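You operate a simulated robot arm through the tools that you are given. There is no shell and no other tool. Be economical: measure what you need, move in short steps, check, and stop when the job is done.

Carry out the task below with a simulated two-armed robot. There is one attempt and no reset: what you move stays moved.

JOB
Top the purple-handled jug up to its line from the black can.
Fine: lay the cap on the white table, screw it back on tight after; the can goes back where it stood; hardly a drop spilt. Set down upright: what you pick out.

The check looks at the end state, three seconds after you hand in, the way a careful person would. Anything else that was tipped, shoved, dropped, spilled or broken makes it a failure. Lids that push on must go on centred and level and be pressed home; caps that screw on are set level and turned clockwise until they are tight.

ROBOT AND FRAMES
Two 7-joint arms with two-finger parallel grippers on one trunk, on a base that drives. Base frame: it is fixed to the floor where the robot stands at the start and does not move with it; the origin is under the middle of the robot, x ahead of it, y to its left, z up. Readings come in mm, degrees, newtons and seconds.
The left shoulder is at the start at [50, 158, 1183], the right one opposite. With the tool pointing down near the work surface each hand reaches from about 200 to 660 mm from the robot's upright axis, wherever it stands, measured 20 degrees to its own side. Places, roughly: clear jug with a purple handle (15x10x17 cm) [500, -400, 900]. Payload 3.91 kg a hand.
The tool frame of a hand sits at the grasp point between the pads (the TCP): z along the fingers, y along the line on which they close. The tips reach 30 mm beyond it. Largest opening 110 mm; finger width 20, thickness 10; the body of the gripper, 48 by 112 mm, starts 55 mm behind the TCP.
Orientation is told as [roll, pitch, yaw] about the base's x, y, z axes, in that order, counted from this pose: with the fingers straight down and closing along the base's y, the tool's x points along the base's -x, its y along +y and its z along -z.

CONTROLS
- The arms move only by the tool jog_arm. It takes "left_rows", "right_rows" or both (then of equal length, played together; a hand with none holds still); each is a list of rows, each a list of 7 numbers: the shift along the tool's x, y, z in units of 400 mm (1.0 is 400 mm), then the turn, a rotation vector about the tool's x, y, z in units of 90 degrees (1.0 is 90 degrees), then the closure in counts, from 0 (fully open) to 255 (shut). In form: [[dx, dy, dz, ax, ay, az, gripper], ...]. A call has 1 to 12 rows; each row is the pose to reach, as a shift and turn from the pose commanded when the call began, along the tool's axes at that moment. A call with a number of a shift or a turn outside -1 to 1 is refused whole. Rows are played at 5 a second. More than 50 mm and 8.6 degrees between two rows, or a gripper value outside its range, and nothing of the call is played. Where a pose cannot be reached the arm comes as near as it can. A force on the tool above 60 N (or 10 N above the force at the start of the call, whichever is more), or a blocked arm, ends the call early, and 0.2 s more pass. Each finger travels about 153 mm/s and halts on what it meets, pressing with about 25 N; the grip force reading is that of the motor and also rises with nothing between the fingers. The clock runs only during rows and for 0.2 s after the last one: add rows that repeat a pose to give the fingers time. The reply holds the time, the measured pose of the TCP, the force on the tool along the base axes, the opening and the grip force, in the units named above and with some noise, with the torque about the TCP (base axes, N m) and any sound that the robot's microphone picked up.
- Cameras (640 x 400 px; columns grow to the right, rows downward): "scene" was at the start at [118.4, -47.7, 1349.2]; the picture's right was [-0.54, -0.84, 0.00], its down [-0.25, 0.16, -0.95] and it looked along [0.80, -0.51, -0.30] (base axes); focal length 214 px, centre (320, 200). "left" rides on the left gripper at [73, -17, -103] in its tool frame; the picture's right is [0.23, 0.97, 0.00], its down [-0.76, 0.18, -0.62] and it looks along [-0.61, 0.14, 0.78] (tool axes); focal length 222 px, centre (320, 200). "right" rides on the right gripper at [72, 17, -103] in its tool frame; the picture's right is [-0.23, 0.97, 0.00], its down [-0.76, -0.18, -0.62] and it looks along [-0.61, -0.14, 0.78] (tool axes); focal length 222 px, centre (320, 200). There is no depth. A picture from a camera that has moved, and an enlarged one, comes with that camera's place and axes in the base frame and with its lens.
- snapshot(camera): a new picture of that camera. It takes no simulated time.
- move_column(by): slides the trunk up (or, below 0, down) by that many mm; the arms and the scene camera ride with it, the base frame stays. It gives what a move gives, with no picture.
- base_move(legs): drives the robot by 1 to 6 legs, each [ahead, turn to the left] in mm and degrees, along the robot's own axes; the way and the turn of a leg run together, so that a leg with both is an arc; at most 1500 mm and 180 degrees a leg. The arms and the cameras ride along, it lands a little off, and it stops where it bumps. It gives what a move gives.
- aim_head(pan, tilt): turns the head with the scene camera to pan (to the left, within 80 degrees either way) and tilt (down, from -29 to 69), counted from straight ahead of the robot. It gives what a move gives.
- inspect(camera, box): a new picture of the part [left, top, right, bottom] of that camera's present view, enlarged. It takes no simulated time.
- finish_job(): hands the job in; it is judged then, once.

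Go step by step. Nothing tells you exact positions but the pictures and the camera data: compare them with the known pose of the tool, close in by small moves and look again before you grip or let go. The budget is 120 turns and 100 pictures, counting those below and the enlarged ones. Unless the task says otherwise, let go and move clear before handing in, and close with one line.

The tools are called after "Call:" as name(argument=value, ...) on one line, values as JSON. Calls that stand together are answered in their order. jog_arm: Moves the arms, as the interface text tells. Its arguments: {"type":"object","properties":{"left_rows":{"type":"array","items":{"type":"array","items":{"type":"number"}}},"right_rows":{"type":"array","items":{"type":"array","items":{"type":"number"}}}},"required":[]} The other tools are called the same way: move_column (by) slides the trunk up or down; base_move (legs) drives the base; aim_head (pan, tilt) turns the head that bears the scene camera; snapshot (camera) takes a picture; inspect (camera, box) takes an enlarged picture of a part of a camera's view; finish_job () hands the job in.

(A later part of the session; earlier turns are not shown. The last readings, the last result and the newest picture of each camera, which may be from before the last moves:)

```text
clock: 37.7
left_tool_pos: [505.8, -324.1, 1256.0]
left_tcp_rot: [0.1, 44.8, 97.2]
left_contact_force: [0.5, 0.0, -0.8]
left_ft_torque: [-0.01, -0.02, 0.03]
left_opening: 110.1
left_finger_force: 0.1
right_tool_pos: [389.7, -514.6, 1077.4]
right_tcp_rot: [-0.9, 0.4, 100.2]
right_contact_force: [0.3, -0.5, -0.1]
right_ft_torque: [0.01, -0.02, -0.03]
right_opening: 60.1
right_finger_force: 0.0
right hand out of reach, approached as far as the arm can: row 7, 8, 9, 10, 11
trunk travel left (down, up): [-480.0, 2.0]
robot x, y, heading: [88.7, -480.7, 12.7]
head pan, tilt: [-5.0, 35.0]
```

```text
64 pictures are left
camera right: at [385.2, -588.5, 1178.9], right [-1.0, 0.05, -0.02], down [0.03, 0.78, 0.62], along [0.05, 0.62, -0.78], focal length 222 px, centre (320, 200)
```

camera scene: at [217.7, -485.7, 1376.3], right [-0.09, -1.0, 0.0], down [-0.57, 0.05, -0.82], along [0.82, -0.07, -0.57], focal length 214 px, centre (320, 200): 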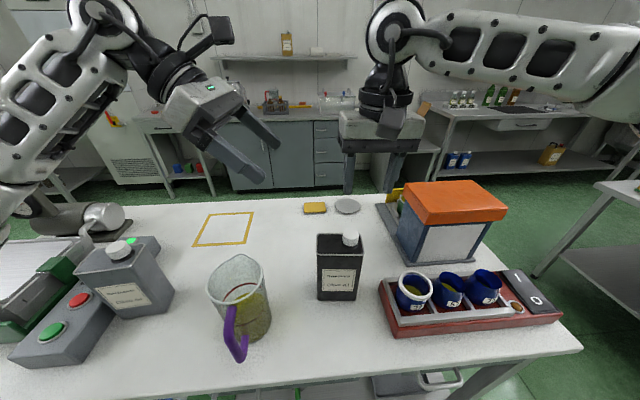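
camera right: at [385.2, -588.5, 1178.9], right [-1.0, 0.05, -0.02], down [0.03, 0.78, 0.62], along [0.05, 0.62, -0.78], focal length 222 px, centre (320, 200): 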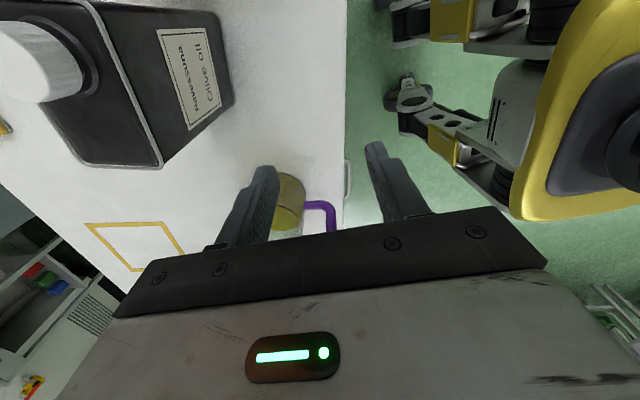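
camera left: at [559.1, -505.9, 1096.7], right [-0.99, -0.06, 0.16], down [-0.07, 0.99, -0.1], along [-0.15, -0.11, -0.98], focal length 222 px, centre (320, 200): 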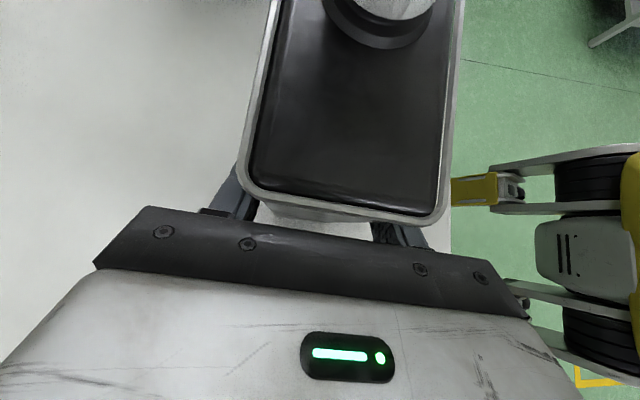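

The usable range ends near yaw 60°, and beyond that the hand drifts off (nothing was touched). I'll bring it back over the cap at yaw 13°, rotating first and then translating.

Call:
jog_arm(right_rows=[[0, 0, -0.06, 0, 0, 0.09, 116], [0, 0, -0.12, -0.01, -0.004, 0.18, 116], [0, 0, -0.15, -0.01, -0.004, 0.27, 116], [0, 0, -0.15, -0.01, -0.004, 0.36, 116], [0, 0, -0.15, -0.01, -0.004, 0.45, 116], [0.02, -0.03, -0.15, -0.01, -0.004, 0.54, 116], [0.06, -0.09, -0.15, -0.01, -0.004, 0.63, 116], [0.1, -0.152, -0.15, -0.01, -0.004, 0.72, 116], [0.14, -0.213, -0.15, -0.01, -0.004, 0.81, 116], [0.18, -0.273, -0.15, -0.01, -0.004, 0.9, 116], [0.222, -0.337, -0.13, -0.01, -0.004, 0.967, 116]])

```text
clock: 40.1
left_tool_pos: [506.3, -325.0, 1255.3]
left_tcp_rot: [0.0, 44.8, 97.3]
left_contact_force: [-0.1, 0.4, 0.0]
left_ft_torque: [0.02, 0.0, 0.02]
left_opening: 110.1
left_finger_force: 0.0
right_tool_pos: [542.0, -576.0, 1129.3]
right_tcp_rot: [0.9, 0.4, 14.0]
right_contact_force: [0.5, -0.4, 0.3]
right_ft_torque: [0.0, -0.01, -0.04]
right_opening: 60.1
right_finger_force: 0.1
trunk travel left (down, up): [-480.0, 2.0]
robot x, y, heading: [92.8, -481.8, 12.7]
head pan, tilt: [-5.0, 35.0]
```

Now I test the other direction, down to about -50°.

Call:
jog_arm(right_rows=[[0.014, -0.004, 0.01, 0.01, -0.004, 0.09, 116], [0.014, -0.004, 0.02, 0.01, -0.004, 0.18, 116], [0.014, -0.004, 0.035, 0.01, -0.004, 0.27, 116], [0.014, -0.004, 0.035, 0.01, -0.004, 0.36, 116], [0.014, -0.004, 0.035, 0.01, -0.004, 0.45, 116], [0.014, -0.004, 0.035, 0.01, -0.004, 0.54, 116], [0.014, -0.004, 0.035, 0.01, -0.004, 0.63, 116], [0.014, -0.004, 0.035, 0.01, -0.004, 0.711, 116]])

Call:
snapshot(camera="right")

```text
clock: 41.9
left_tool_pos: [505.2, -324.8, 1255.8]
left_tcp_rot: [0.1, 44.7, 97.3]
left_contact_force: [-0.5, 0.9, -0.1]
left_ft_torque: [0.0, 0.03, -0.03]
left_opening: 109.9
left_finger_force: 0.1
right_tool_pos: [536.4, -578.2, 1115.9]
right_tcp_rot: [-0.5, 0.1, -50.0]
right_contact_force: [0.0, -0.3, 0.6]
right_ft_torque: [0.0, -0.04, 0.03]
right_opening: 59.9
right_finger_force: 0.1
trunk travel left (down, up): [-480.0, 2.0]
robot x, y, heading: [88.7, -479.3, 12.7]
head pan, tilt: [-5.0, 35.0]
```

```text
63 pictures are left
camera right: at [504.7, -510.6, 1216.9], right [0.89, 0.45, -0.01], down [0.36, -0.7, 0.62], along [0.28, -0.56, -0.78], focal length 222 px, centre (320, 200)
```

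right: 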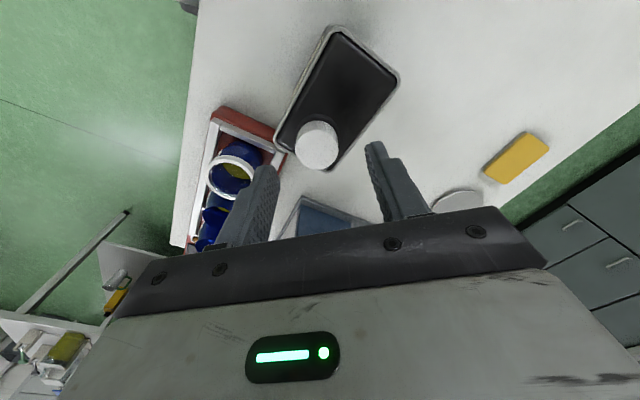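

The wrist covers -50° to +60°, enough for 88° strokes. Now the left hand goes back to its standoff at the can.

Call:
jog_arm(left_rows=[[-0.02, -0.009, 0.089, -0.015, 0, 0.015, 0], [-0.04, -0.018, 0.178, -0.03, 0, 0.03, 0], [-0.059, -0.027, 0.267, -0.045, 0, 0.045, 0], [-0.079, -0.035, 0.356, -0.06, 0, 0.06, 0], [-0.099, -0.044, 0.445, -0.075, 0, 0.075, 0], [-0.119, -0.053, 0.534, -0.09, 0, 0.09, 0], [-0.1385, -0.062, 0.6235, -0.1045, 0, 0.1045, 0]])

Call:
snapshot(camera="left")

Call:
snapshot(camera="scene")

```text
clock: 43.5
left_tool_pos: [546.4, -455.8, 1039.6]
left_tcp_rot: [0.1, 44.7, 83.9]
left_contact_force: [-0.3, -0.3, 0.2]
left_ft_torque: [-0.03, -0.01, -0.04]
left_opening: 110.2
left_finger_force: 0.1
right_tool_pos: [535.8, -577.8, 1115.1]
right_tcp_rot: [-0.5, 0.2, -49.7]
right_contact_force: [0.3, 0.1, 0.0]
right_ft_torque: [-0.03, 0.01, 0.02]
right_opening: 60.0
right_finger_force: 0.0
trunk travel left (down, up): [-480.0, 2.0]
robot x, y, heading: [85.5, -482.0, 13.0]
head pan, tilt: [-5.0, 35.0]
```

```text
62 pictures are left
camera left: at [567.1, -436.9, 1163.6], right [-0.99, -0.06, 0.16], down [-0.07, 0.99, -0.09], along [-0.15, -0.1, -0.98], focal length 222 px, centre (320, 200)
```

left: 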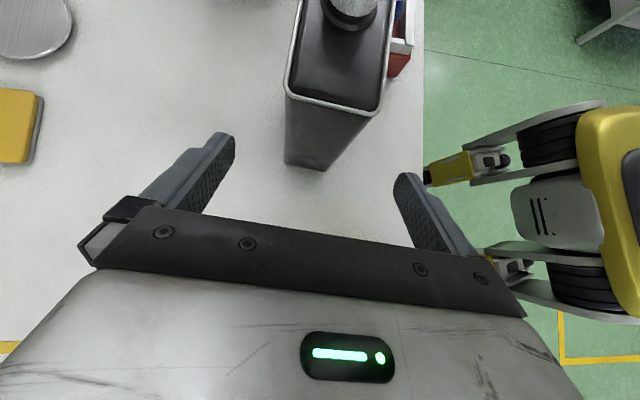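

```text
61 pictures are left
camera scene: at [216.2, -457.3, 1376.3], right [0.14, -0.99, 0.0], down [-0.57, -0.08, -0.82], along [0.81, 0.11, -0.57], focal length 214 px, centre (320, 200)
```

scene: 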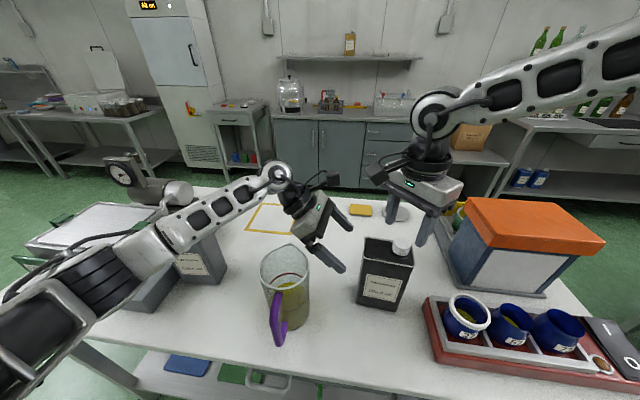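

Alignment is as before. I'll grip the can with the left hand, then lower the right hand around the cap to z 1067.

Call:
jog_arm(left_rows=[[0.001, 0, 0.06, 0, 0, 0, 0], [0.002, 0, 0.12, 0, 0, 0, 0], [0.003, 0, 0.18, 0, 0, 0, 0], [0.003, 0, 0.242, 0, 0, 0, 0], [0.003, 0, 0.242, 0, 0, 0, 60], [0.003, 0, 0.242, 0, 0, 0, 100], [0.003, 0, 0.242, 0, 0, 0, 255], [0.003, 0, 0.242, 0, 0, 0, 255], [0.003, 0, 0.242, 0, 0, 0, 255], [0.003, 0, 0.242, 0, 0, 0, 255], [0.003, 0, 0.242, 0, 0, 0, 255], [0.003, 0, 0.242, 0, 0, 0, 255]], right_rows=[[0, 0, 0, 0, 0, 0, 116], [0, 0, 0, 0, 0, 0, 116], [0, 0, 0, 0, 0, 0, 116], [0, 0, 0, 0, 0, 0, 116], [0, 0, 0, 0, 0, 0, 116], [0, 0, 0, 0, 0, 0, 116], [0, 0, 0, 0, 0, 0, 116], [0, 0, 0, 0, 0, 0, 116], [0, 0, 0.03, 0, 0, 0, 116], [0, 0, 0.06, 0, 0, 0, 116], [0, 0, 0.09, 0, 0, 0, 116], [0, 0, 0.12, 0, 0, 0, 116]])

Call:
snapshot(camera="right")

Call:
inspect(camera="scene", box=[300, 160, 480, 300])

```text
clock: 46.1
left_tool_pos: [540.2, -525.0, 972.1]
left_tcp_rot: [0.1, 44.8, 83.9]
left_contact_force: [1.5, -0.2, 0.0]
left_ft_torque: [-0.08, -0.18, 0.04]
left_opening: 61.9
left_finger_force: 24.3
right_tool_pos: [536.3, -576.8, 1066.1]
right_tcp_rot: [-0.5, 0.3, -49.9]
right_contact_force: [-0.5, 0.3, 0.5]
right_ft_torque: [-0.01, 0.01, -0.01]
right_opening: 60.0
right_finger_force: 0.0
trunk travel left (down, up): [-480.0, 2.0]
robot x, y, heading: [89.1, -476.9, 12.9]
head pan, tilt: [-5.0, 35.0]
```

```text
60 pictures are left
camera right: at [504.3, -510.7, 1168.0], right [0.89, 0.45, -0.01], down [0.36, -0.69, 0.62], along [0.28, -0.56, -0.78], focal length 222 px, centre (320, 200)
```

right: 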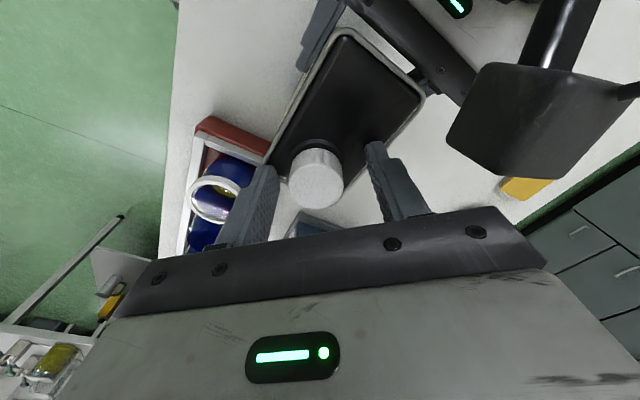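

```text
2.86 times, centred on (390, 230) of scene
camera zoom: at [216.2, -457.0, 1376.3], right [0.14, -0.99, 0.0], down [-0.57, -0.08, -0.82], along [0.81, 0.11, -0.57], focal length 613 px, centre (120, 114)
```

zoom: 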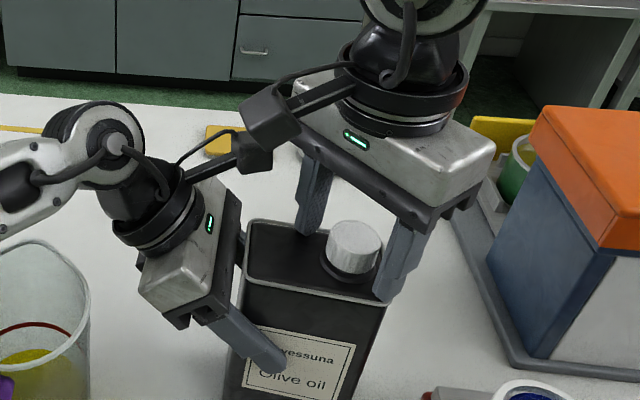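

The cap is well centred between the right fingers. I'll close on it and make the first anticlockwise stroke of 84°.

Call:
jog_arm(right_rows=[[0, 0, 0, 0, 0, 0, 255], [0, 0, 0, 0, 0, 0, 255], [0, 0, 0, 0, 0, -0.093, 255], [0, 0, 0, 0, 0, -0.186, 255], [0, 0, 0, 0, 0, -0.28, 255], [0, 0, 0, 0, 0, -0.373, 255], [0, 0, 0, 0, 0, -0.466, 255], [0, 0, 0, 0, 0, -0.56, 255], [0, 0, 0, 0, 0, -0.653, 255], [0, 0, 0, 0, 0, -0.746, 255], [0, 0, 0, 0, 0, -0.84, 255], [0, 0, 0, 0, 0, -0.933, 255]])

Call:
snapshot(camera="right")

Call:
snapshot(camera="left")

```text
clock: 48.7
left_tool_pos: [540.6, -523.4, 972.4]
left_tcp_rot: [0.0, 44.7, 84.1]
left_contact_force: [12.8, 17.0, 1.7]
left_ft_torque: [-0.3, -0.09, 0.43]
left_opening: 61.7
left_finger_force: 25.1
right_tool_pos: [533.5, -578.6, 1065.7]
right_tcp_rot: [-0.1, 0.6, 34.2]
right_contact_force: [-8.6, -15.0, 7.8]
right_ft_torque: [-0.28, 0.07, 0.0]
right_opening: 32.8
right_finger_force: 25.4
trunk travel left (down, up): [-480.0, 2.0]
robot x, y, heading: [90.6, -480.4, 12.8]
head pan, tilt: [-5.0, 35.0]
```

```text
58 pictures are left
camera right: at [467.5, -604.4, 1169.5], right [-0.36, 0.93, 0.0], down [0.73, 0.29, 0.62], along [0.57, 0.22, -0.79], focal length 222 px, centre (320, 200)
```

right: 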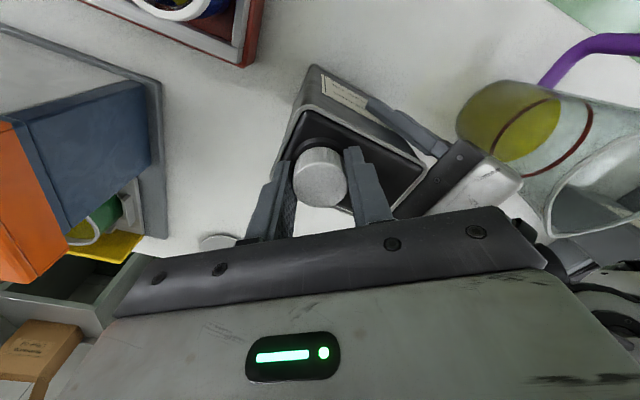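

```text
57 pictures are left
camera left: at [559.9, -505.5, 1095.6], right [-0.99, -0.06, 0.16], down [-0.08, 0.99, -0.09], along [-0.15, -0.1, -0.98], focal length 222 px, centre (320, 200)
```

left: 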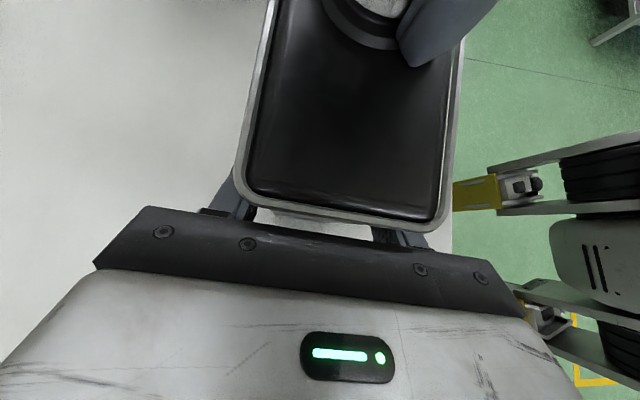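

The cap turned smoothly and the can stayed put. I'll open, wind back, and grip again for the next stroke.

Call:
jog_arm(right_rows=[[0, 0, 0, 0, 0, 0, 116], [0.005, -0.001, -0.0025, 0, 0, 0.085, 116], [0.005, -0.001, -0.0025, 0, 0, 0.178, 116], [0.005, -0.001, -0.0025, 0, 0, 0.27, 116], [0.005, -0.001, -0.0025, 0, 0, 0.365, 116], [0.005, -0.001, -0.0025, 0, 0, 0.46, 116], [0.005, -0.001, -0.0025, 0, 0, 0.555, 116], [0.005, -0.001, -0.0025, 0, 0, 0.65, 116], [0.005, -0.001, -0.0025, 0, 0, 0.745, 116], [0.005, -0.001, -0.0025, 0, 0, 0.84, 116], [0.005, -0.001, -0.0025, 0, 0, 0.93, 116], [0.005, -0.001, -0.0025, 0, 0, 0.93, 255]])

Call:
jog_arm(right_rows=[[0, 0, 0, 0, 0, 0, 255], [0, 0, 0, 0, 0, -0.093, 255], [0, 0, 0, 0, 0, -0.186, 255], [0, 0, 0, 0, 0, -0.28, 255], [0, 0, 0, 0, 0, -0.373, 255], [0, 0, 0, 0, 0, -0.466, 255], [0, 0, -0.002, 0, 0, -0.56, 255], [0, 0, -0.002, 0, 0, -0.653, 255], [0, 0, -0.002, 0, 0, -0.746, 255], [0, 0, -0.002, 0, 0, -0.84, 255], [0, 0, -0.002, 0, 0, -0.933, 255]])

Call:
inspect(camera="right", box=[220, 80, 460, 240])

```text
clock: 51.3
left_tool_pos: [539.9, -524.9, 971.9]
left_tcp_rot: [0.2, 44.8, 83.9]
left_contact_force: [-0.2, -1.7, 1.6]
left_ft_torque: [0.28, -0.15, -0.05]
left_opening: 61.8
left_finger_force: 25.1
right_tool_pos: [533.6, -577.9, 1068.1]
right_tcp_rot: [-0.3, 0.1, -49.7]
right_contact_force: [0.4, 0.4, -0.2]
right_ft_torque: [0.0, 0.0, 0.0]
right_opening: 32.1
right_finger_force: 25.6
trunk travel left (down, up): [-480.0, 2.0]
robot x, y, heading: [88.9, -480.3, 12.8]
head pan, tilt: [-5.0, 35.0]
```

```text
clock: 53.7
left_tool_pos: [540.7, -524.3, 971.6]
left_tcp_rot: [0.1, 44.9, 84.1]
left_contact_force: [0.8, 4.8, 0.2]
left_ft_torque: [-0.3, -0.01, 0.04]
left_opening: 61.8
left_finger_force: 25.3
right_tool_pos: [533.8, -578.8, 1069.2]
right_tcp_rot: [-0.1, 0.7, 34.6]
right_contact_force: [-3.2, -6.0, 0.8]
right_ft_torque: [-0.27, 0.19, 0.01]
right_opening: 32.1
right_finger_force: 25.1
trunk travel left (down, up): [-480.0, 2.0]
robot x, y, heading: [88.0, -482.3, 13.1]
head pan, tilt: [-5.0, 35.0]
```

```text
2.50 times, centred on (340, 160) of right
camera zoom: at [467.0, -605.9, 1171.3], right [-0.37, 0.93, 0.0], down [0.73, 0.29, 0.62], along [0.57, 0.22, -0.79], focal length 555 px, centre (270, 300)
```

zoom: 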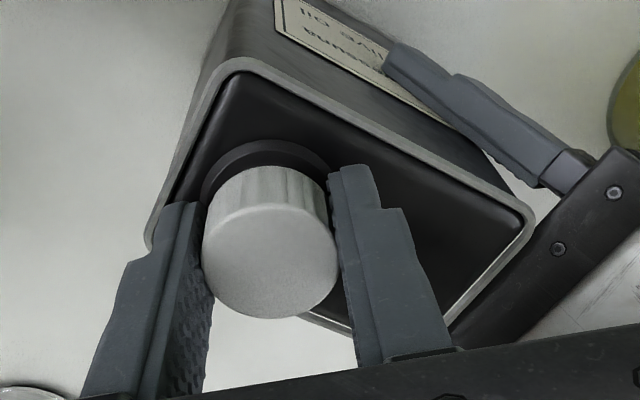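

Two strokes are done (about 168°). I'll carry on with two more.

Call:
jog_arm(right_rows=[[0, 0, 0, 0, 0, 0, 116], [0.002, 0, 0, 0, 0, 0.085, 116], [0.002, 0, 0, 0, 0, 0.178, 116], [0.002, 0, 0, 0, 0, 0.27, 116], [0.002, 0, 0, 0, 0, 0.365, 116], [0.002, 0, 0, 0, 0, 0.46, 116], [0.002, 0, 0, 0, 0, 0.555, 116], [0.002, 0, 0, 0, 0, 0.65, 116], [0.002, 0, 0, 0, 0, 0.745, 116], [0.002, 0, 0, 0, 0, 0.84, 116], [0.002, 0, 0, 0, 0, 0.935, 116], [0.002, 0, 0, 0, 0, 0.935, 255]])

Call:
jog_arm(right_rows=[[0, 0, 0, 0, 0, 0, 255], [0, 0, 0, 0, 0, -0.093, 255], [0, 0, 0, 0, 0, -0.186, 255], [0, 0, 0, 0, 0, -0.28, 255], [0, 0, 0, 0, 0, -0.373, 255], [0, 0, 0, 0, 0, -0.466, 255], [0, 0, -0.002, 0, 0, -0.56, 255], [0, 0, -0.002, 0, 0, -0.653, 255], [0, 0, -0.002, 0, 0, -0.746, 255], [0, 0, -0.002, 0, 0, -0.84, 255], [0, 0, -0.002, 0, 0, -0.933, 255]])

Call:
jog_arm(right_rows=[[0, 0, 0, 0, 0, 0, 116], [0.002, 0, 0, 0, 0, 0.085, 116], [0.002, 0, 0, 0, 0, 0.178, 116], [0.002, 0, 0, 0, 0, 0.27, 116], [0.002, 0, 0, 0, 0, 0.365, 116], [0.002, 0, 0, 0, 0, 0.46, 116], [0.002, 0, 0, 0, 0, 0.555, 116], [0.002, 0, 0, 0, 0, 0.65, 116], [0.002, 0, 0, 0, 0, 0.745, 116], [0.002, 0, 0, 0, 0, 0.84, 116], [0.002, 0, 0, 0, 0, 0.935, 116], [0.002, 0, 0, 0, 0, 0.935, 255]])

Call:
jog_arm(right_rows=[[0, 0, 0, 0, 0, 0, 255], [0, 0, 0, 0, 0, -0.093, 255], [0, 0, 0, 0, 0, -0.186, 255], [0, 0, 0, 0, 0, -0.28, 255], [0, 0, 0, 0, 0, -0.373, 255], [0, 0, 0, 0, 0, -0.466, 255], [0, 0, -0.002, 0, 0, -0.56, 255], [0, 0, -0.002, 0, 0, -0.653, 255], [0, 0, -0.002, 0, 0, -0.746, 255], [0, 0, -0.002, 0, 0, -0.84, 255], [0, 0, -0.002, 0, 0, -0.933, 255]])

Call:
inspect(camera="right", box=[220, 80, 460, 240])

Call:
inspect(camera="scene", box=[340, 180, 460, 280])

```text
clock: 56.3
left_tool_pos: [539.4, -525.4, 972.4]
left_tcp_rot: [0.2, 44.9, 83.9]
left_contact_force: [-1.1, 0.4, 0.5]
left_ft_torque: [0.42, -0.41, -0.09]
left_opening: 61.9
left_finger_force: 24.5
right_tool_pos: [533.5, -579.0, 1069.0]
right_tcp_rot: [-0.3, 0.1, -49.9]
right_contact_force: [1.5, 1.1, -1.6]
right_ft_torque: [0.06, -0.06, 0.01]
right_opening: 31.4
right_finger_force: 24.8
trunk travel left (down, up): [-480.0, 2.0]
robot x, y, heading: [89.5, -480.4, 13.2]
head pan, tilt: [-5.0, 35.0]
```

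```text
clock: 58.7
left_tool_pos: [539.4, -525.1, 971.1]
left_tcp_rot: [0.2, 44.7, 83.9]
left_contact_force: [-1.5, -1.0, -0.1]
left_ft_torque: [0.1, -0.07, -0.02]
left_opening: 62.1
left_finger_force: 24.8
right_tool_pos: [534.1, -578.0, 1067.8]
right_tcp_rot: [0.0, 0.6, 34.4]
right_contact_force: [0.0, 0.0, -0.2]
right_ft_torque: [0.0, 0.03, -0.01]
right_opening: 31.4
right_finger_force: 25.0
trunk travel left (down, up): [-480.0, 2.0]
robot x, y, heading: [89.1, -479.0, 12.8]
head pan, tilt: [-5.0, 35.0]
```

```text
clock: 61.3
left_tool_pos: [540.0, -525.5, 971.1]
left_tcp_rot: [0.2, 44.9, 83.9]
left_contact_force: [0.1, -0.5, -1.0]
left_ft_torque: [0.27, -0.23, 0.0]
left_opening: 61.7
left_finger_force: 25.4
right_tool_pos: [533.3, -579.0, 1070.2]
right_tcp_rot: [-0.5, 0.1, -50.1]
right_contact_force: [-0.6, 0.5, 0.0]
right_ft_torque: [-0.02, 0.01, -0.03]
right_opening: 30.8
right_finger_force: 24.9
trunk travel left (down, up): [-480.0, 2.0]
robot x, y, heading: [90.1, -481.0, 12.8]
head pan, tilt: [-5.0, 35.0]
```

```text
clock: 63.7
left_tool_pos: [539.8, -525.4, 971.9]
left_tcp_rot: [0.1, 44.9, 84.0]
left_contact_force: [-1.1, 0.2, -0.2]
left_ft_torque: [0.23, -0.18, 0.0]
left_opening: 61.6
left_finger_force: 24.7
right_tool_pos: [532.3, -579.0, 1071.1]
right_tcp_rot: [0.1, 0.5, 34.2]
right_contact_force: [1.6, 0.0, -0.1]
right_ft_torque: [-0.02, -0.01, -0.01]
right_opening: 30.8
right_finger_force: 25.0
trunk travel left (down, up): [-480.0, 2.0]
robot x, y, heading: [90.2, -483.4, 12.7]
head pan, tilt: [-5.0, 35.0]
```

```text
2.50 times, centred on (340, 160) of right
camera zoom: at [465.7, -605.9, 1172.9], right [-0.36, 0.93, 0.0], down [0.73, 0.28, 0.62], along [0.58, 0.22, -0.79], focal length 555 px, centre (270, 300)
```

zoom: 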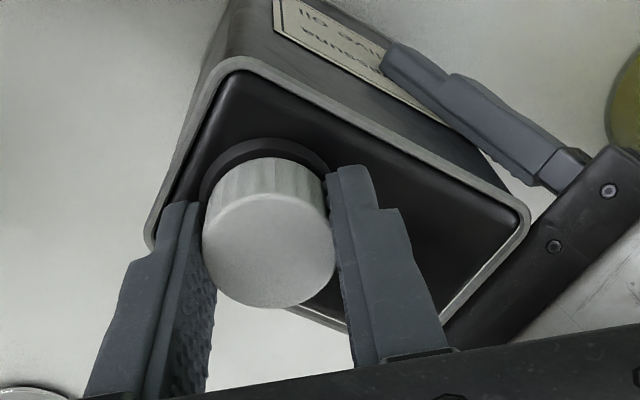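

```text
4.00 times, centred on (400, 230) of scene
camera zoom: at [215.9, -457.0, 1376.4], right [0.14, -0.99, 0.0], down [-0.57, -0.08, -0.82], along [0.81, 0.11, -0.57], focal length 858 px, centre (0, 80)
```

zoom: 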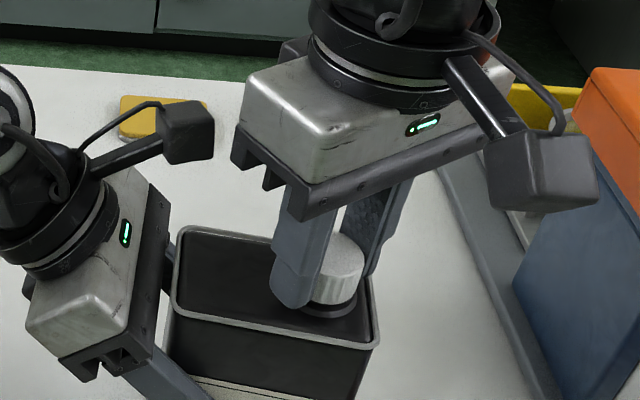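

The forces have fallen to nearly zero, so the cap may be free. I'll lift it slowly by 16 mm and look.

Call:
jog_arm(right_rows=[[0, 0, -0.01, 0, 0, 0, 255], [0, 0, -0.02, 0, 0, 0, 255], [0, 0, -0.03, 0, 0, 0, 255], [0, 0, -0.04, 0, 0, 0, 255]])

Call:
inspect(camera="scene", box=[340, 180, 460, 280])

```text
clock: 64.7
left_tool_pos: [539.9, -524.7, 972.6]
left_tcp_rot: [0.0, 44.8, 84.0]
left_contact_force: [-1.3, -0.9, 0.1]
left_ft_torque: [0.2, -0.05, 0.02]
left_opening: 61.6
left_finger_force: 24.7
right_tool_pos: [533.4, -578.7, 1087.2]
right_tcp_rot: [0.1, 0.4, 34.0]
right_contact_force: [-0.4, 0.1, 0.3]
right_ft_torque: [-0.04, 0.03, -0.01]
right_opening: 31.1
right_finger_force: 25.3
trunk travel left (down, up): [-480.0, 2.0]
robot x, y, heading: [91.2, -480.3, 12.9]
head pan, tilt: [-5.0, 35.0]
```

```text
4.00 times, centred on (400, 230) of scene
camera zoom: at [215.9, -457.1, 1376.4], right [0.14, -0.99, 0.0], down [-0.57, -0.08, -0.82], along [0.81, 0.11, -0.57], focal length 858 px, centre (0, 80)
```

zoom: 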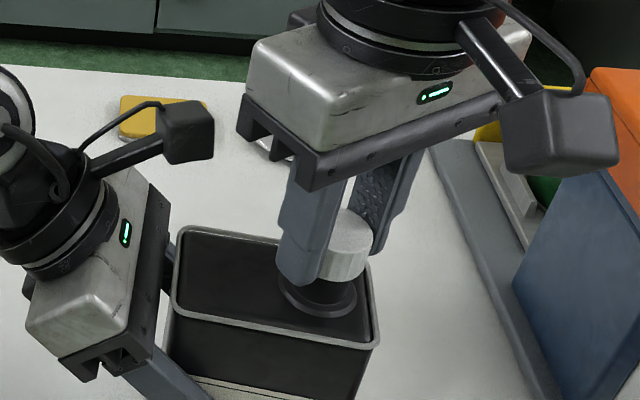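

The cap is off. I'll carry it to a clear spot in front of the can near (415,-575) and come down to just above the table.

Call:
jog_arm(right_rows=[[0, 0, -0.06, 0, 0, 0, 255], [0.08, 0.058, -0.06, 0, 0, 0, 255], [0.16, 0.116, -0.06, 0, 0, 0, 255], [0.239, 0.173, -0.06, 0, 0, 0, 255], [0.239, 0.173, 0.05, 0, 0, 0, 255], [0.239, 0.173, 0.16, 0, 0, 0, 255], [0.239, 0.173, 0.27, 0, 0, 0, 255], [0.239, 0.173, 0.37, 0, 0, 0, 255], [0.239, 0.173, 0.43, 0, 0, 0, 255]])

Call:
snapshot(camera="right")

Call:
snapshot(camera="scene")

```text
clock: 66.7
left_tool_pos: [539.5, -525.5, 971.1]
left_tcp_rot: [0.1, 44.9, 84.0]
left_contact_force: [-0.3, -0.7, -0.8]
left_ft_torque: [0.21, -0.07, -0.01]
left_opening: 61.9
left_finger_force: 24.5
right_tool_pos: [416.2, -587.7, 927.0]
right_tcp_rot: [0.2, 0.5, 34.0]
right_contact_force: [0.4, 0.5, -0.5]
right_ft_torque: [-0.01, -0.02, 0.02]
right_opening: 30.8
right_finger_force: 24.8
right hand out of reach, approached as far as the arm can: row 9
trunk travel left (down, up): [-480.0, 2.0]
robot x, y, heading: [89.7, -477.9, 12.7]
head pan, tilt: [-5.0, 35.0]
```

```text
52 pictures are left
camera right: at [348.9, -613.3, 1028.3], right [-0.36, 0.93, 0.0], down [0.74, 0.28, 0.62], along [0.58, 0.22, -0.79], focal length 222 px, centre (320, 200)
```

right: 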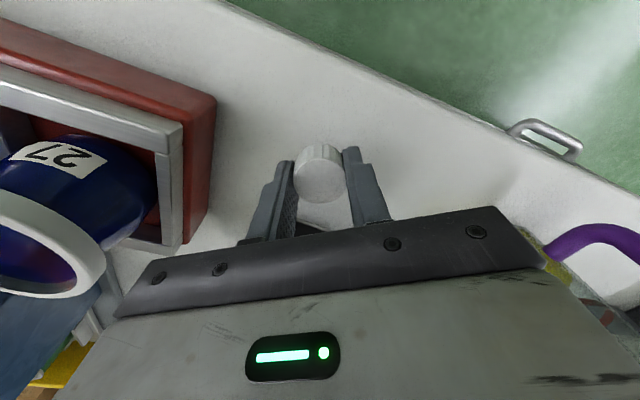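

```text
51 pictures are left
camera scene: at [215.9, -457.1, 1376.4], right [0.14, -0.99, 0.0], down [-0.57, -0.08, -0.82], along [0.81, 0.11, -0.57], focal length 214 px, centre (320, 200)
```

scene: 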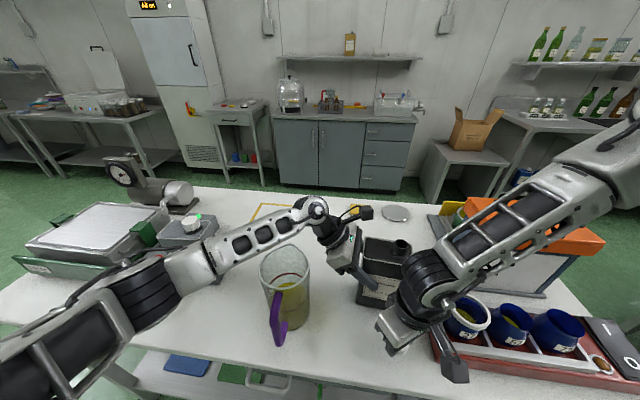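

Yaw 34° is near a limit down there, so I'll turn the hand back to yaw 0 and shift a little off the tray.

Call:
jog_arm(right_rows=[[-0.004, 0.005, -0.02, 0, 0, 0.076, 255], [-0.008, 0.01, -0.02, 0, 0, 0.151, 255], [-0.012, 0.015, -0.02, 0, 0, 0.227, 255], [-0.017, 0.02, -0.02, 0, 0, 0.302, 255], [-0.017, 0.025, 0, 0, 0, 0.378, 255], [-0.017, 0.025, 0.04, 0, 0, 0.378, 255]])

Call:
inspect(camera="right", box=[160, 60, 480, 260])

```text
clock: 68.1
left_tool_pos: [540.8, -525.5, 970.7]
left_tcp_rot: [0.1, 44.8, 84.1]
left_contact_force: [0.0, -0.4, 0.4]
left_ft_torque: [0.23, -0.19, -0.01]
left_opening: 62.0
left_finger_force: 25.1
right_tool_pos: [418.2, -588.5, 925.2]
right_tcp_rot: [-0.1, 0.5, -0.1]
right_contact_force: [0.3, 0.2, 0.0]
right_ft_torque: [-0.02, 0.01, -0.01]
right_opening: 30.7
right_finger_force: 25.1
right hand out of reach, approached as far as the arm can: row 5, 6
trunk travel left (down, up): [-480.0, 2.0]
robot x, y, heading: [87.6, -475.6, 13.0]
head pan, tilt: [-5.0, 35.0]
```

```text
2.00 times, centred on (320, 160) of right
camera zoom: at [347.9, -570.8, 1027.3], right [0.23, 0.97, 0.0], down [0.77, -0.18, 0.62], along [0.6, -0.14, -0.79], focal length 444 px, centre (320, 280)
```

zoom: 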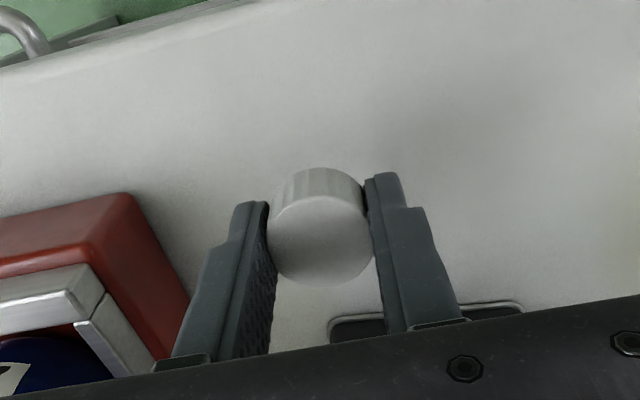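

The arm is again at its inner limit here. I'll try straight down from the current spot with a slight move outwards.

Call:
jog_arm(right_rows=[[-0.02, 0, 0.02, 0, 0, 0, 255], [-0.04, -0.01, 0.04, 0, 0, 0, 255], [-0.06, -0.015, 0.06, 0, 0, 0, 255]])

```text
clock: 68.9
left_tool_pos: [540.5, -525.6, 972.5]
left_tcp_rot: [0.2, 44.8, 84.0]
left_contact_force: [-0.1, 0.6, -0.2]
left_ft_torque: [0.2, -0.23, 0.02]
left_opening: 61.9
left_finger_force: 24.9
right_tool_pos: [442.7, -601.1, 909.4]
right_tcp_rot: [-0.2, 0.5, -0.1]
right_contact_force: [-0.7, 0.4, -0.2]
right_ft_torque: [-0.01, 0.02, -0.03]
right_opening: 30.9
right_finger_force: 24.9
right hand out of reach, approached as far as the arm can: row 1, 2, 3
trunk travel left (down, up): [-480.0, 2.0]
robot x, y, heading: [91.2, -480.0, 12.9]
head pan, tilt: [-5.0, 35.0]
```

It is still limited there. I'll let go of the open can (it stands safely), retract the left hand, raise the right hand a little and lower the trunk back, which brings the table into the right arm's range.

Call:
jog_arm(left_rows=[[0, 0, 0, 0, 0, 0, 0], [0, 0, 0, 0, 0, 0, 0], [0, 0, -0.08, 0, 0, 0, 0], [0, 0, -0.165, 0, 0, 0, 0], [0, 0, -0.25, 0, 0, 0, 0], [0, 0, -0.335, 0, 0, 0, 0], [0, 0, -0.42, 0, 0, 0, 0], [0, 0, -0.5, 0, 0, 0, 0]], right_rows=[[0, 0, -0.03, 0, 0, 0, 255], [0, 0, -0.06, 0, 0, 0, 255], [0, 0, -0.09, 0, 0, 0, 255], [0, 0, -0.12, 0, 0, 0, 255], [0, 0, -0.15, 0, 0, 0, 255], [0, 0, -0.15, 0, 0, 0, 255], [0, 0, -0.15, 0, 0, 0, 255], [0, 0, -0.15, 0, 0, 0, 255]])

Call:
move_column(by=-55)

Call:
jog_arm(right_rows=[[0.02, 0.01, 0, 0, 0, 0, 255], [0.04, 0.02, 0, 0, 0, 0, 255], [0.04, 0.02, 0.015, 0, 0, 0, 255]])

```text
clock: 70.7
left_tool_pos: [554.1, -384.8, 1114.6]
left_tcp_rot: [0.1, 44.9, 84.0]
left_contact_force: [-0.2, 0.2, 0.0]
left_ft_torque: [0.03, 0.0, -0.01]
left_opening: 109.9
left_finger_force: 0.0
right_tool_pos: [442.6, -601.6, 971.4]
right_tcp_rot: [-0.2, 0.4, 0.0]
right_contact_force: [-0.5, -0.1, 0.6]
right_ft_torque: [-0.04, -0.04, 0.01]
right_opening: 30.6
right_finger_force: 25.1
trunk travel left (down, up): [-480.0, 2.0]
robot x, y, heading: [88.9, -479.9, 13.1]
head pan, tilt: [-5.0, 35.0]
```

```text
clock: 71.6
left_tool_pos: [554.8, -384.7, 1060.8]
left_tcp_rot: [0.1, 44.7, 83.9]
left_contact_force: [0.0, 0.1, 0.0]
left_ft_torque: [-0.01, -0.01, -0.02]
left_opening: 110.2
left_finger_force: 0.0
right_tool_pos: [443.6, -601.9, 916.0]
right_tcp_rot: [-0.1, 0.4, 0.0]
right_contact_force: [-0.1, -0.3, 0.2]
right_ft_torque: [0.01, -0.03, 0.0]
right_opening: 30.6
right_finger_force: 25.9
trunk travel left (down, up): [-425.0, 57.0]
robot x, y, heading: [88.3, -481.2, 12.9]
head pan, tilt: [-5.0, 35.0]
```

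```text
clock: 72.4
left_tool_pos: [555.1, -386.5, 1060.1]
left_tcp_rot: [0.1, 44.8, 84.0]
left_contact_force: [0.1, 0.6, 0.2]
left_ft_torque: [-0.03, -0.01, 0.0]
left_opening: 109.9
left_finger_force: 0.0
right_tool_pos: [426.2, -593.9, 909.0]
right_tcp_rot: [-0.2, 0.4, -0.1]
right_contact_force: [0.1, 0.0, 0.1]
right_ft_torque: [-0.03, 0.01, -0.01]
right_opening: 30.9
right_finger_force: 25.1
trunk travel left (down, up): [-425.0, 57.0]
robot x, y, heading: [89.1, -479.5, 13.2]
head pan, tilt: [-5.0, 35.0]
```

Now it can reach. I'll lower in small steps and watch the force.

Call:
jog_arm(right_rows=[[0, 0, 0.01, 0, 0, 0, 255], [0, 0, 0.02, 0, 0, 0, 255], [0, 0, 0.03, 0, 0, 0, 255], [0, 0, 0.04, 0, 0, 0, 255]])

Call:
inspect(camera="right", box=[160, 60, 480, 260])

Call:
snapshot(camera="scene")

```text
clock: 73.4
left_tool_pos: [554.6, -385.4, 1059.8]
left_tcp_rot: [0.1, 44.8, 84.0]
left_contact_force: [0.3, -0.6, -0.3]
left_ft_torque: [0.01, -0.01, 0.03]
left_opening: 109.8
left_finger_force: 0.2
right_tool_pos: [427.5, -594.0, 893.5]
right_tcp_rot: [-0.2, 0.4, 0.0]
right_contact_force: [1.2, 0.1, -0.2]
right_ft_torque: [0.0, 0.02, 0.01]
right_opening: 30.9
right_finger_force: 25.1
trunk travel left (down, up): [-425.0, 57.0]
robot x, y, heading: [86.7, -478.3, 12.9]
head pan, tilt: [-5.0, 35.0]
```

```text
2.00 times, centred on (320, 160) of right
camera zoom: at [356.6, -576.5, 996.3], right [0.23, 0.97, -0.01], down [0.77, -0.18, 0.62], along [0.6, -0.14, -0.79], focal length 444 px, centre (320, 280)
```

zoom: 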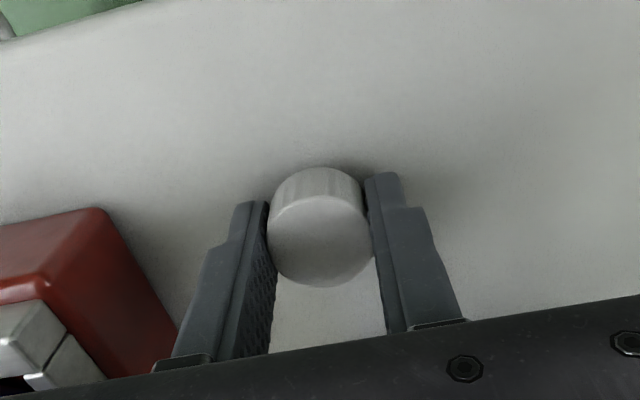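

```text
48 pictures are left
camera scene: at [216.0, -457.0, 1321.4], right [0.14, -0.99, 0.0], down [-0.57, -0.08, -0.82], along [0.81, 0.11, -0.57], focal length 214 px, centre (320, 200)
```

scene: 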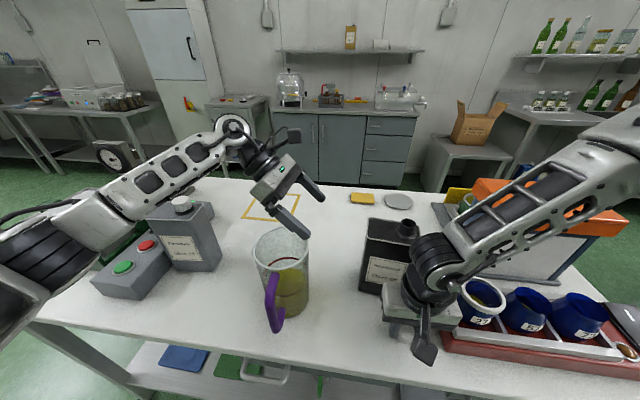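

No contact yet; I'll continue 2 mm per row.

Call:
jog_arm(right_rows=[[0, 0, 0.005, 0, 0, 0, 255], [0, 0, 0.01, 0, 0, 0, 255], [0, 0, 0.014, 0, 0, 0, 255]])

```text
clock: 74.2
left_tool_pos: [555.6, -387.2, 1061.4]
left_tcp_rot: [0.0, 44.9, 83.8]
left_contact_force: [0.0, -0.1, -0.9]
left_ft_torque: [0.02, 0.03, 0.0]
left_opening: 110.2
left_finger_force: 0.0
right_tool_pos: [427.1, -594.1, 889.4]
right_tcp_rot: [-0.1, 0.1, -0.1]
right_contact_force: [-0.5, -7.4, 24.7]
right_ft_torque: [0.27, -0.24, 0.05]
right_opening: 30.9
right_finger_force: 25.0
trunk travel left (down, up): [-425.0, 57.0]
robot x, y, heading: [89.9, -480.4, 13.0]
head pan, tilt: [-5.0, 35.0]
```

The cap is on the table (25 N). I'll ease off, open, and rise clear.

Call:
jog_arm(right_rows=[[0, 0, -0.006, 0, 0, 0, 255], [0, 0, -0.006, 0, 0, 0, 130], [0, 0, -0.006, 0, 0, 0, 116], [0, 0, -0.06, 0, 0, 0, 116], [0, 0, -0.15, 0, 0, 0, 116], [0, 0, -0.25, 0, 0, 0, 116]])

Call:
snapshot(camera="right")

```text
clock: 75.6
left_tool_pos: [555.0, -385.9, 1059.5]
left_tcp_rot: [0.1, 44.8, 84.0]
left_contact_force: [0.7, -0.8, -0.6]
left_ft_torque: [0.0, 0.02, -0.01]
left_opening: 110.2
left_finger_force: 0.1
right_tool_pos: [427.9, -594.1, 986.7]
right_tcp_rot: [-0.2, 0.5, 0.1]
right_contact_force: [0.0, -0.1, -1.1]
right_ft_torque: [0.02, -0.03, -0.02]
right_opening: 60.1
right_finger_force: 0.0
trunk travel left (down, up): [-425.0, 57.0]
robot x, y, heading: [91.1, -480.0, 13.0]
head pan, tilt: [-5.0, 35.0]
```

```text
47 pictures are left
camera right: at [357.4, -577.4, 1089.2], right [0.23, 0.97, 0.0], down [0.77, -0.17, 0.62], along [0.6, -0.14, -0.79], focal length 222 px, centre (320, 200)
```

right: 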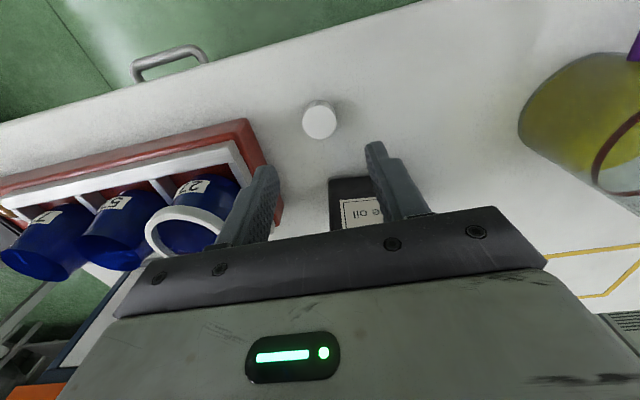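

The cap lies level on the table near (427,-594). I'll park the right hand up and to the right, and grip the can again with the left.

Call:
jog_arm(left_rows=[[0.045, 0, 0.08, 0, 0, 0, 0], [0.09, 0.001, 0.1615, 0, 0, 0, 0], [0.091, 0.001, 0.24, 0, 0, 0, 0], [0.092, 0.001, 0.32, 0, 0, 0, 0], [0.093, 0.001, 0.4035, 0, 0, 0, 0], [0.093, 0.001, 0.4035, 0, 0, 0, 60], [0.093, 0.001, 0.4035, 0, 0, 0, 100], [0.093, 0.001, 0.4035, 0, 0, 0, 255], [0.093, 0.001, 0.4035, 0, 0, 0, 255], [0.093, 0.001, 0.4035, 0, 0, 0, 255]], right_rows=[[0.02, -0.04, -0.09, 0, 0, 0, 116], [0.04, -0.1, -0.18, 0, 0, 0, 116], [0.06, -0.16, -0.27, 0, 0, 0, 116], [0.09, -0.22, -0.36, 0, 0, 0, 116], [0.125, -0.3, -0.44, 0, 0, 0, 116], [0.125, -0.3, -0.44, 0, 0, 0, 116], [0.125, -0.3, -0.44, 0, 0, 0, 116], [0.125, -0.3, -0.44, 0, 0, 0, 116], [0.125, -0.3, -0.44, 0, 0, 0, 116], [0.125, -0.3, -0.44, 0, 0, 0, 116]])

Call:
snapshot(camera="left")

Call:
inspect(camera="scene", box=[220, 180, 460, 340])

```text
clock: 77.8
left_tool_pos: [539.9, -525.4, 970.8]
left_tcp_rot: [0.1, 44.8, 84.0]
left_contact_force: [0.5, -1.9, -0.3]
left_ft_torque: [-0.15, -0.05, -0.01]
left_opening: 61.8
left_finger_force: 24.3
right_tool_pos: [380.1, -710.3, 1160.6]
right_tcp_rot: [-0.1, 0.6, 0.0]
right_contact_force: [0.0, -0.5, -0.7]
right_ft_torque: [-0.05, 0.01, 0.0]
right_opening: 60.0
right_finger_force: 0.1
trunk travel left (down, up): [-425.0, 57.0]
robot x, y, heading: [86.6, -481.3, 13.0]
head pan, tilt: [-5.0, 35.0]
```

```text
46 pictures are left
camera left: at [560.3, -507.0, 1094.8], right [-0.99, -0.06, 0.16], down [-0.07, 0.99, -0.09], along [-0.16, -0.1, -0.98], focal length 222 px, centre (320, 200)
```

left: 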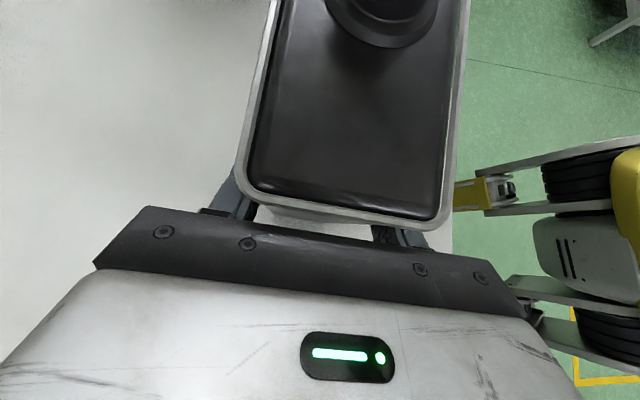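

```text
2.50 times, centred on (340, 260) of scene
camera zoom: at [216.1, -457.1, 1321.3], right [0.14, -0.99, 0.0], down [-0.57, -0.08, -0.82], along [0.81, 0.11, -0.57], focal length 536 px, centre (270, 50)
```

zoom: 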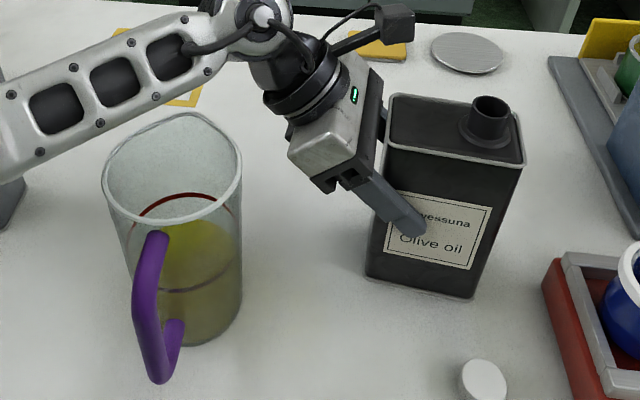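

The can is open with its mouth near (536,-580,1052), and the left hand holds it. I'll lift it 40 mm straight up and check that it doesn't swing in the grip.

Call:
jog_arm(left_rows=[[0.018, 0, -0.018, 0, 0, 0, 255], [0.036, 0, -0.036, 0, 0, 0, 255], [0.054, 0, -0.054, 0, 0, 0, 255], [0.0707, 0, -0.0707, 0, 0, 0, 255], [0.0707, 0, -0.0707, 0, 0, 0, 255]])

Call:
snapshot(camera="left")

Call:
snapshot(camera="scene")

```text
clock: 79.0
left_tool_pos: [540.9, -525.4, 1012.7]
left_tcp_rot: [0.2, 44.8, 84.1]
left_contact_force: [-0.4, 0.2, -6.2]
left_ft_torque: [0.14, 0.0, -0.01]
left_opening: 61.6
left_finger_force: 25.1
right_tool_pos: [379.6, -711.8, 1162.0]
right_tcp_rot: [-0.2, 0.6, 0.0]
right_contact_force: [0.0, -0.5, -0.1]
right_ft_torque: [0.01, 0.01, -0.05]
right_opening: 59.7
right_finger_force: 0.1
trunk travel left (down, up): [-425.0, 57.0]
robot x, y, heading: [89.6, -479.9, 12.9]
head pan, tilt: [-5.0, 35.0]
```

```text
44 pictures are left
camera left: at [559.9, -506.9, 1136.2], right [-0.99, -0.06, 0.16], down [-0.07, 0.99, -0.09], along [-0.16, -0.1, -0.98], focal length 222 px, centre (320, 200)
```

left: 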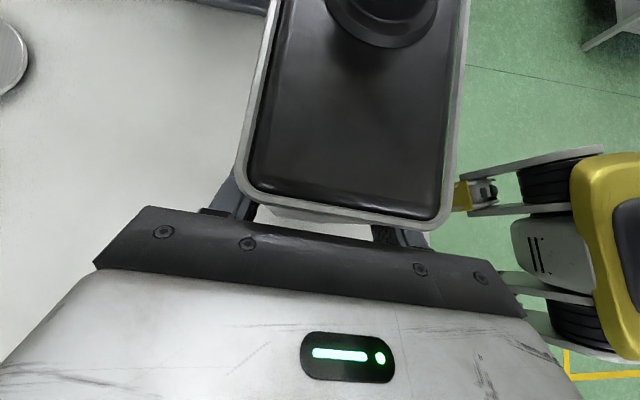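

```text
43 pictures are left
camera scene: at [216.3, -457.0, 1321.3], right [0.14, -0.99, 0.0], down [-0.57, -0.08, -0.82], along [0.81, 0.11, -0.57], focal length 214 px, centre (320, 200)
```

scene: 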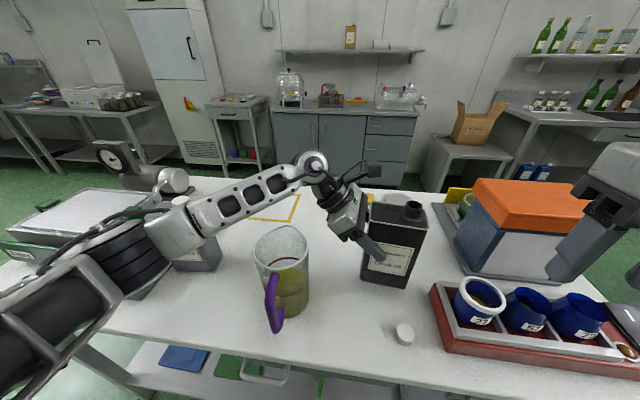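

The can lifts cleanly at about 6.2 N, so it is roughly half full, with no slip. I'll raise it to clear the jug and carry it to the jug's far-left side, turning it 30° to stay away from the grey can.

Call:
jog_arm(left_rows=[[0.06, 0, -0.06, 0, 0, 0, 255], [0.12, 0, -0.12, 0, 0, 0, 255], [0.18, 0, -0.18, 0, 0, 0, 255], [0.24, 0, -0.24, 0, 0, 0, 255], [0.297, 0, -0.297, 0, 0, 0, 255], [0.2305, 0.0548, -0.3635, 0.0337, 0, -0.0337, 255], [0.164, 0.1096, -0.43, 0.0674, 0, -0.0674, 255], [0.0975, 0.1644, -0.4965, 0.1011, 0, -0.1011, 255], [0.031, 0.2192, -0.563, 0.1348, 0, -0.1348, 255], [-0.0355, 0.274, -0.6295, 0.1685, 0, -0.1685, 255], [-0.102, 0.3288, -0.696, 0.2022, 0, -0.2022, 255], [-0.1685, 0.3835, -0.7625, 0.2357, 0, -0.2357, 255]])

Call:
snapshot(camera="scene")

Call:
snapshot(camera="left")

```text
clock: 81.6
left_tool_pos: [414.5, -246.8, 1179.3]
left_tcp_rot: [0.0, 44.8, 113.9]
left_contact_force: [-0.1, -0.4, -5.8]
left_ft_torque: [0.13, 0.04, 0.0]
left_opening: 61.8
left_finger_force: 24.8
right_tool_pos: [380.8, -710.4, 1162.1]
right_tcp_rot: [-0.3, 0.4, 0.0]
right_contact_force: [-0.3, 0.4, 0.1]
right_ft_torque: [-0.01, 0.02, 0.0]
right_opening: 60.2
right_finger_force: 0.0
trunk travel left (down, up): [-425.0, 57.0]
robot x, y, heading: [88.4, -482.6, 13.1]
head pan, tilt: [-5.0, 35.0]
```

```text
42 pictures are left
camera scene: at [215.5, -456.0, 1321.4], right [0.14, -0.99, 0.0], down [-0.57, -0.08, -0.82], along [0.81, 0.11, -0.57], focal length 214 px, centre (320, 200)
```

scene: 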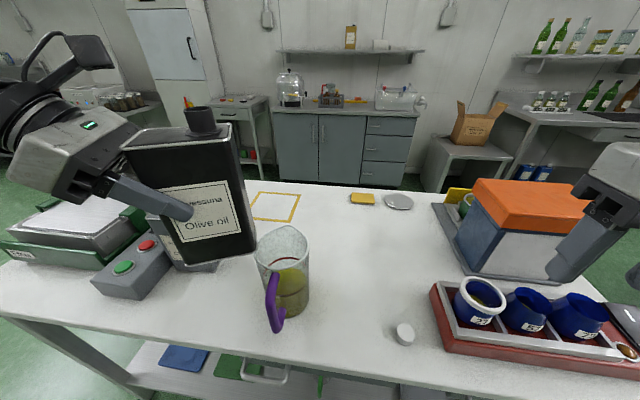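

```text
41 pictures are left
camera left: at [421.7, -222.0, 1304.0], right [-0.83, -0.54, 0.16], down [-0.56, 0.82, -0.1], along [-0.08, -0.17, -0.98], focal length 222 px, centre (320, 200)
```

left: 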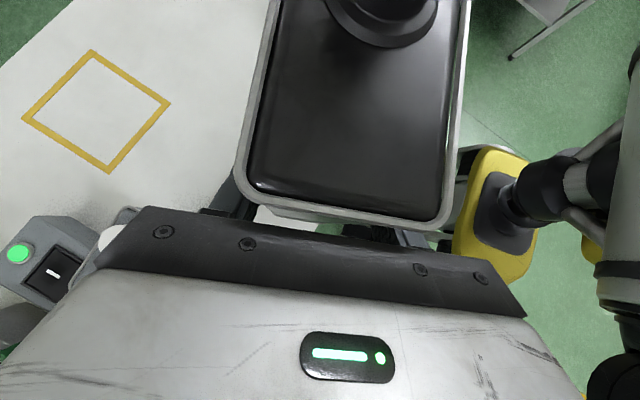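

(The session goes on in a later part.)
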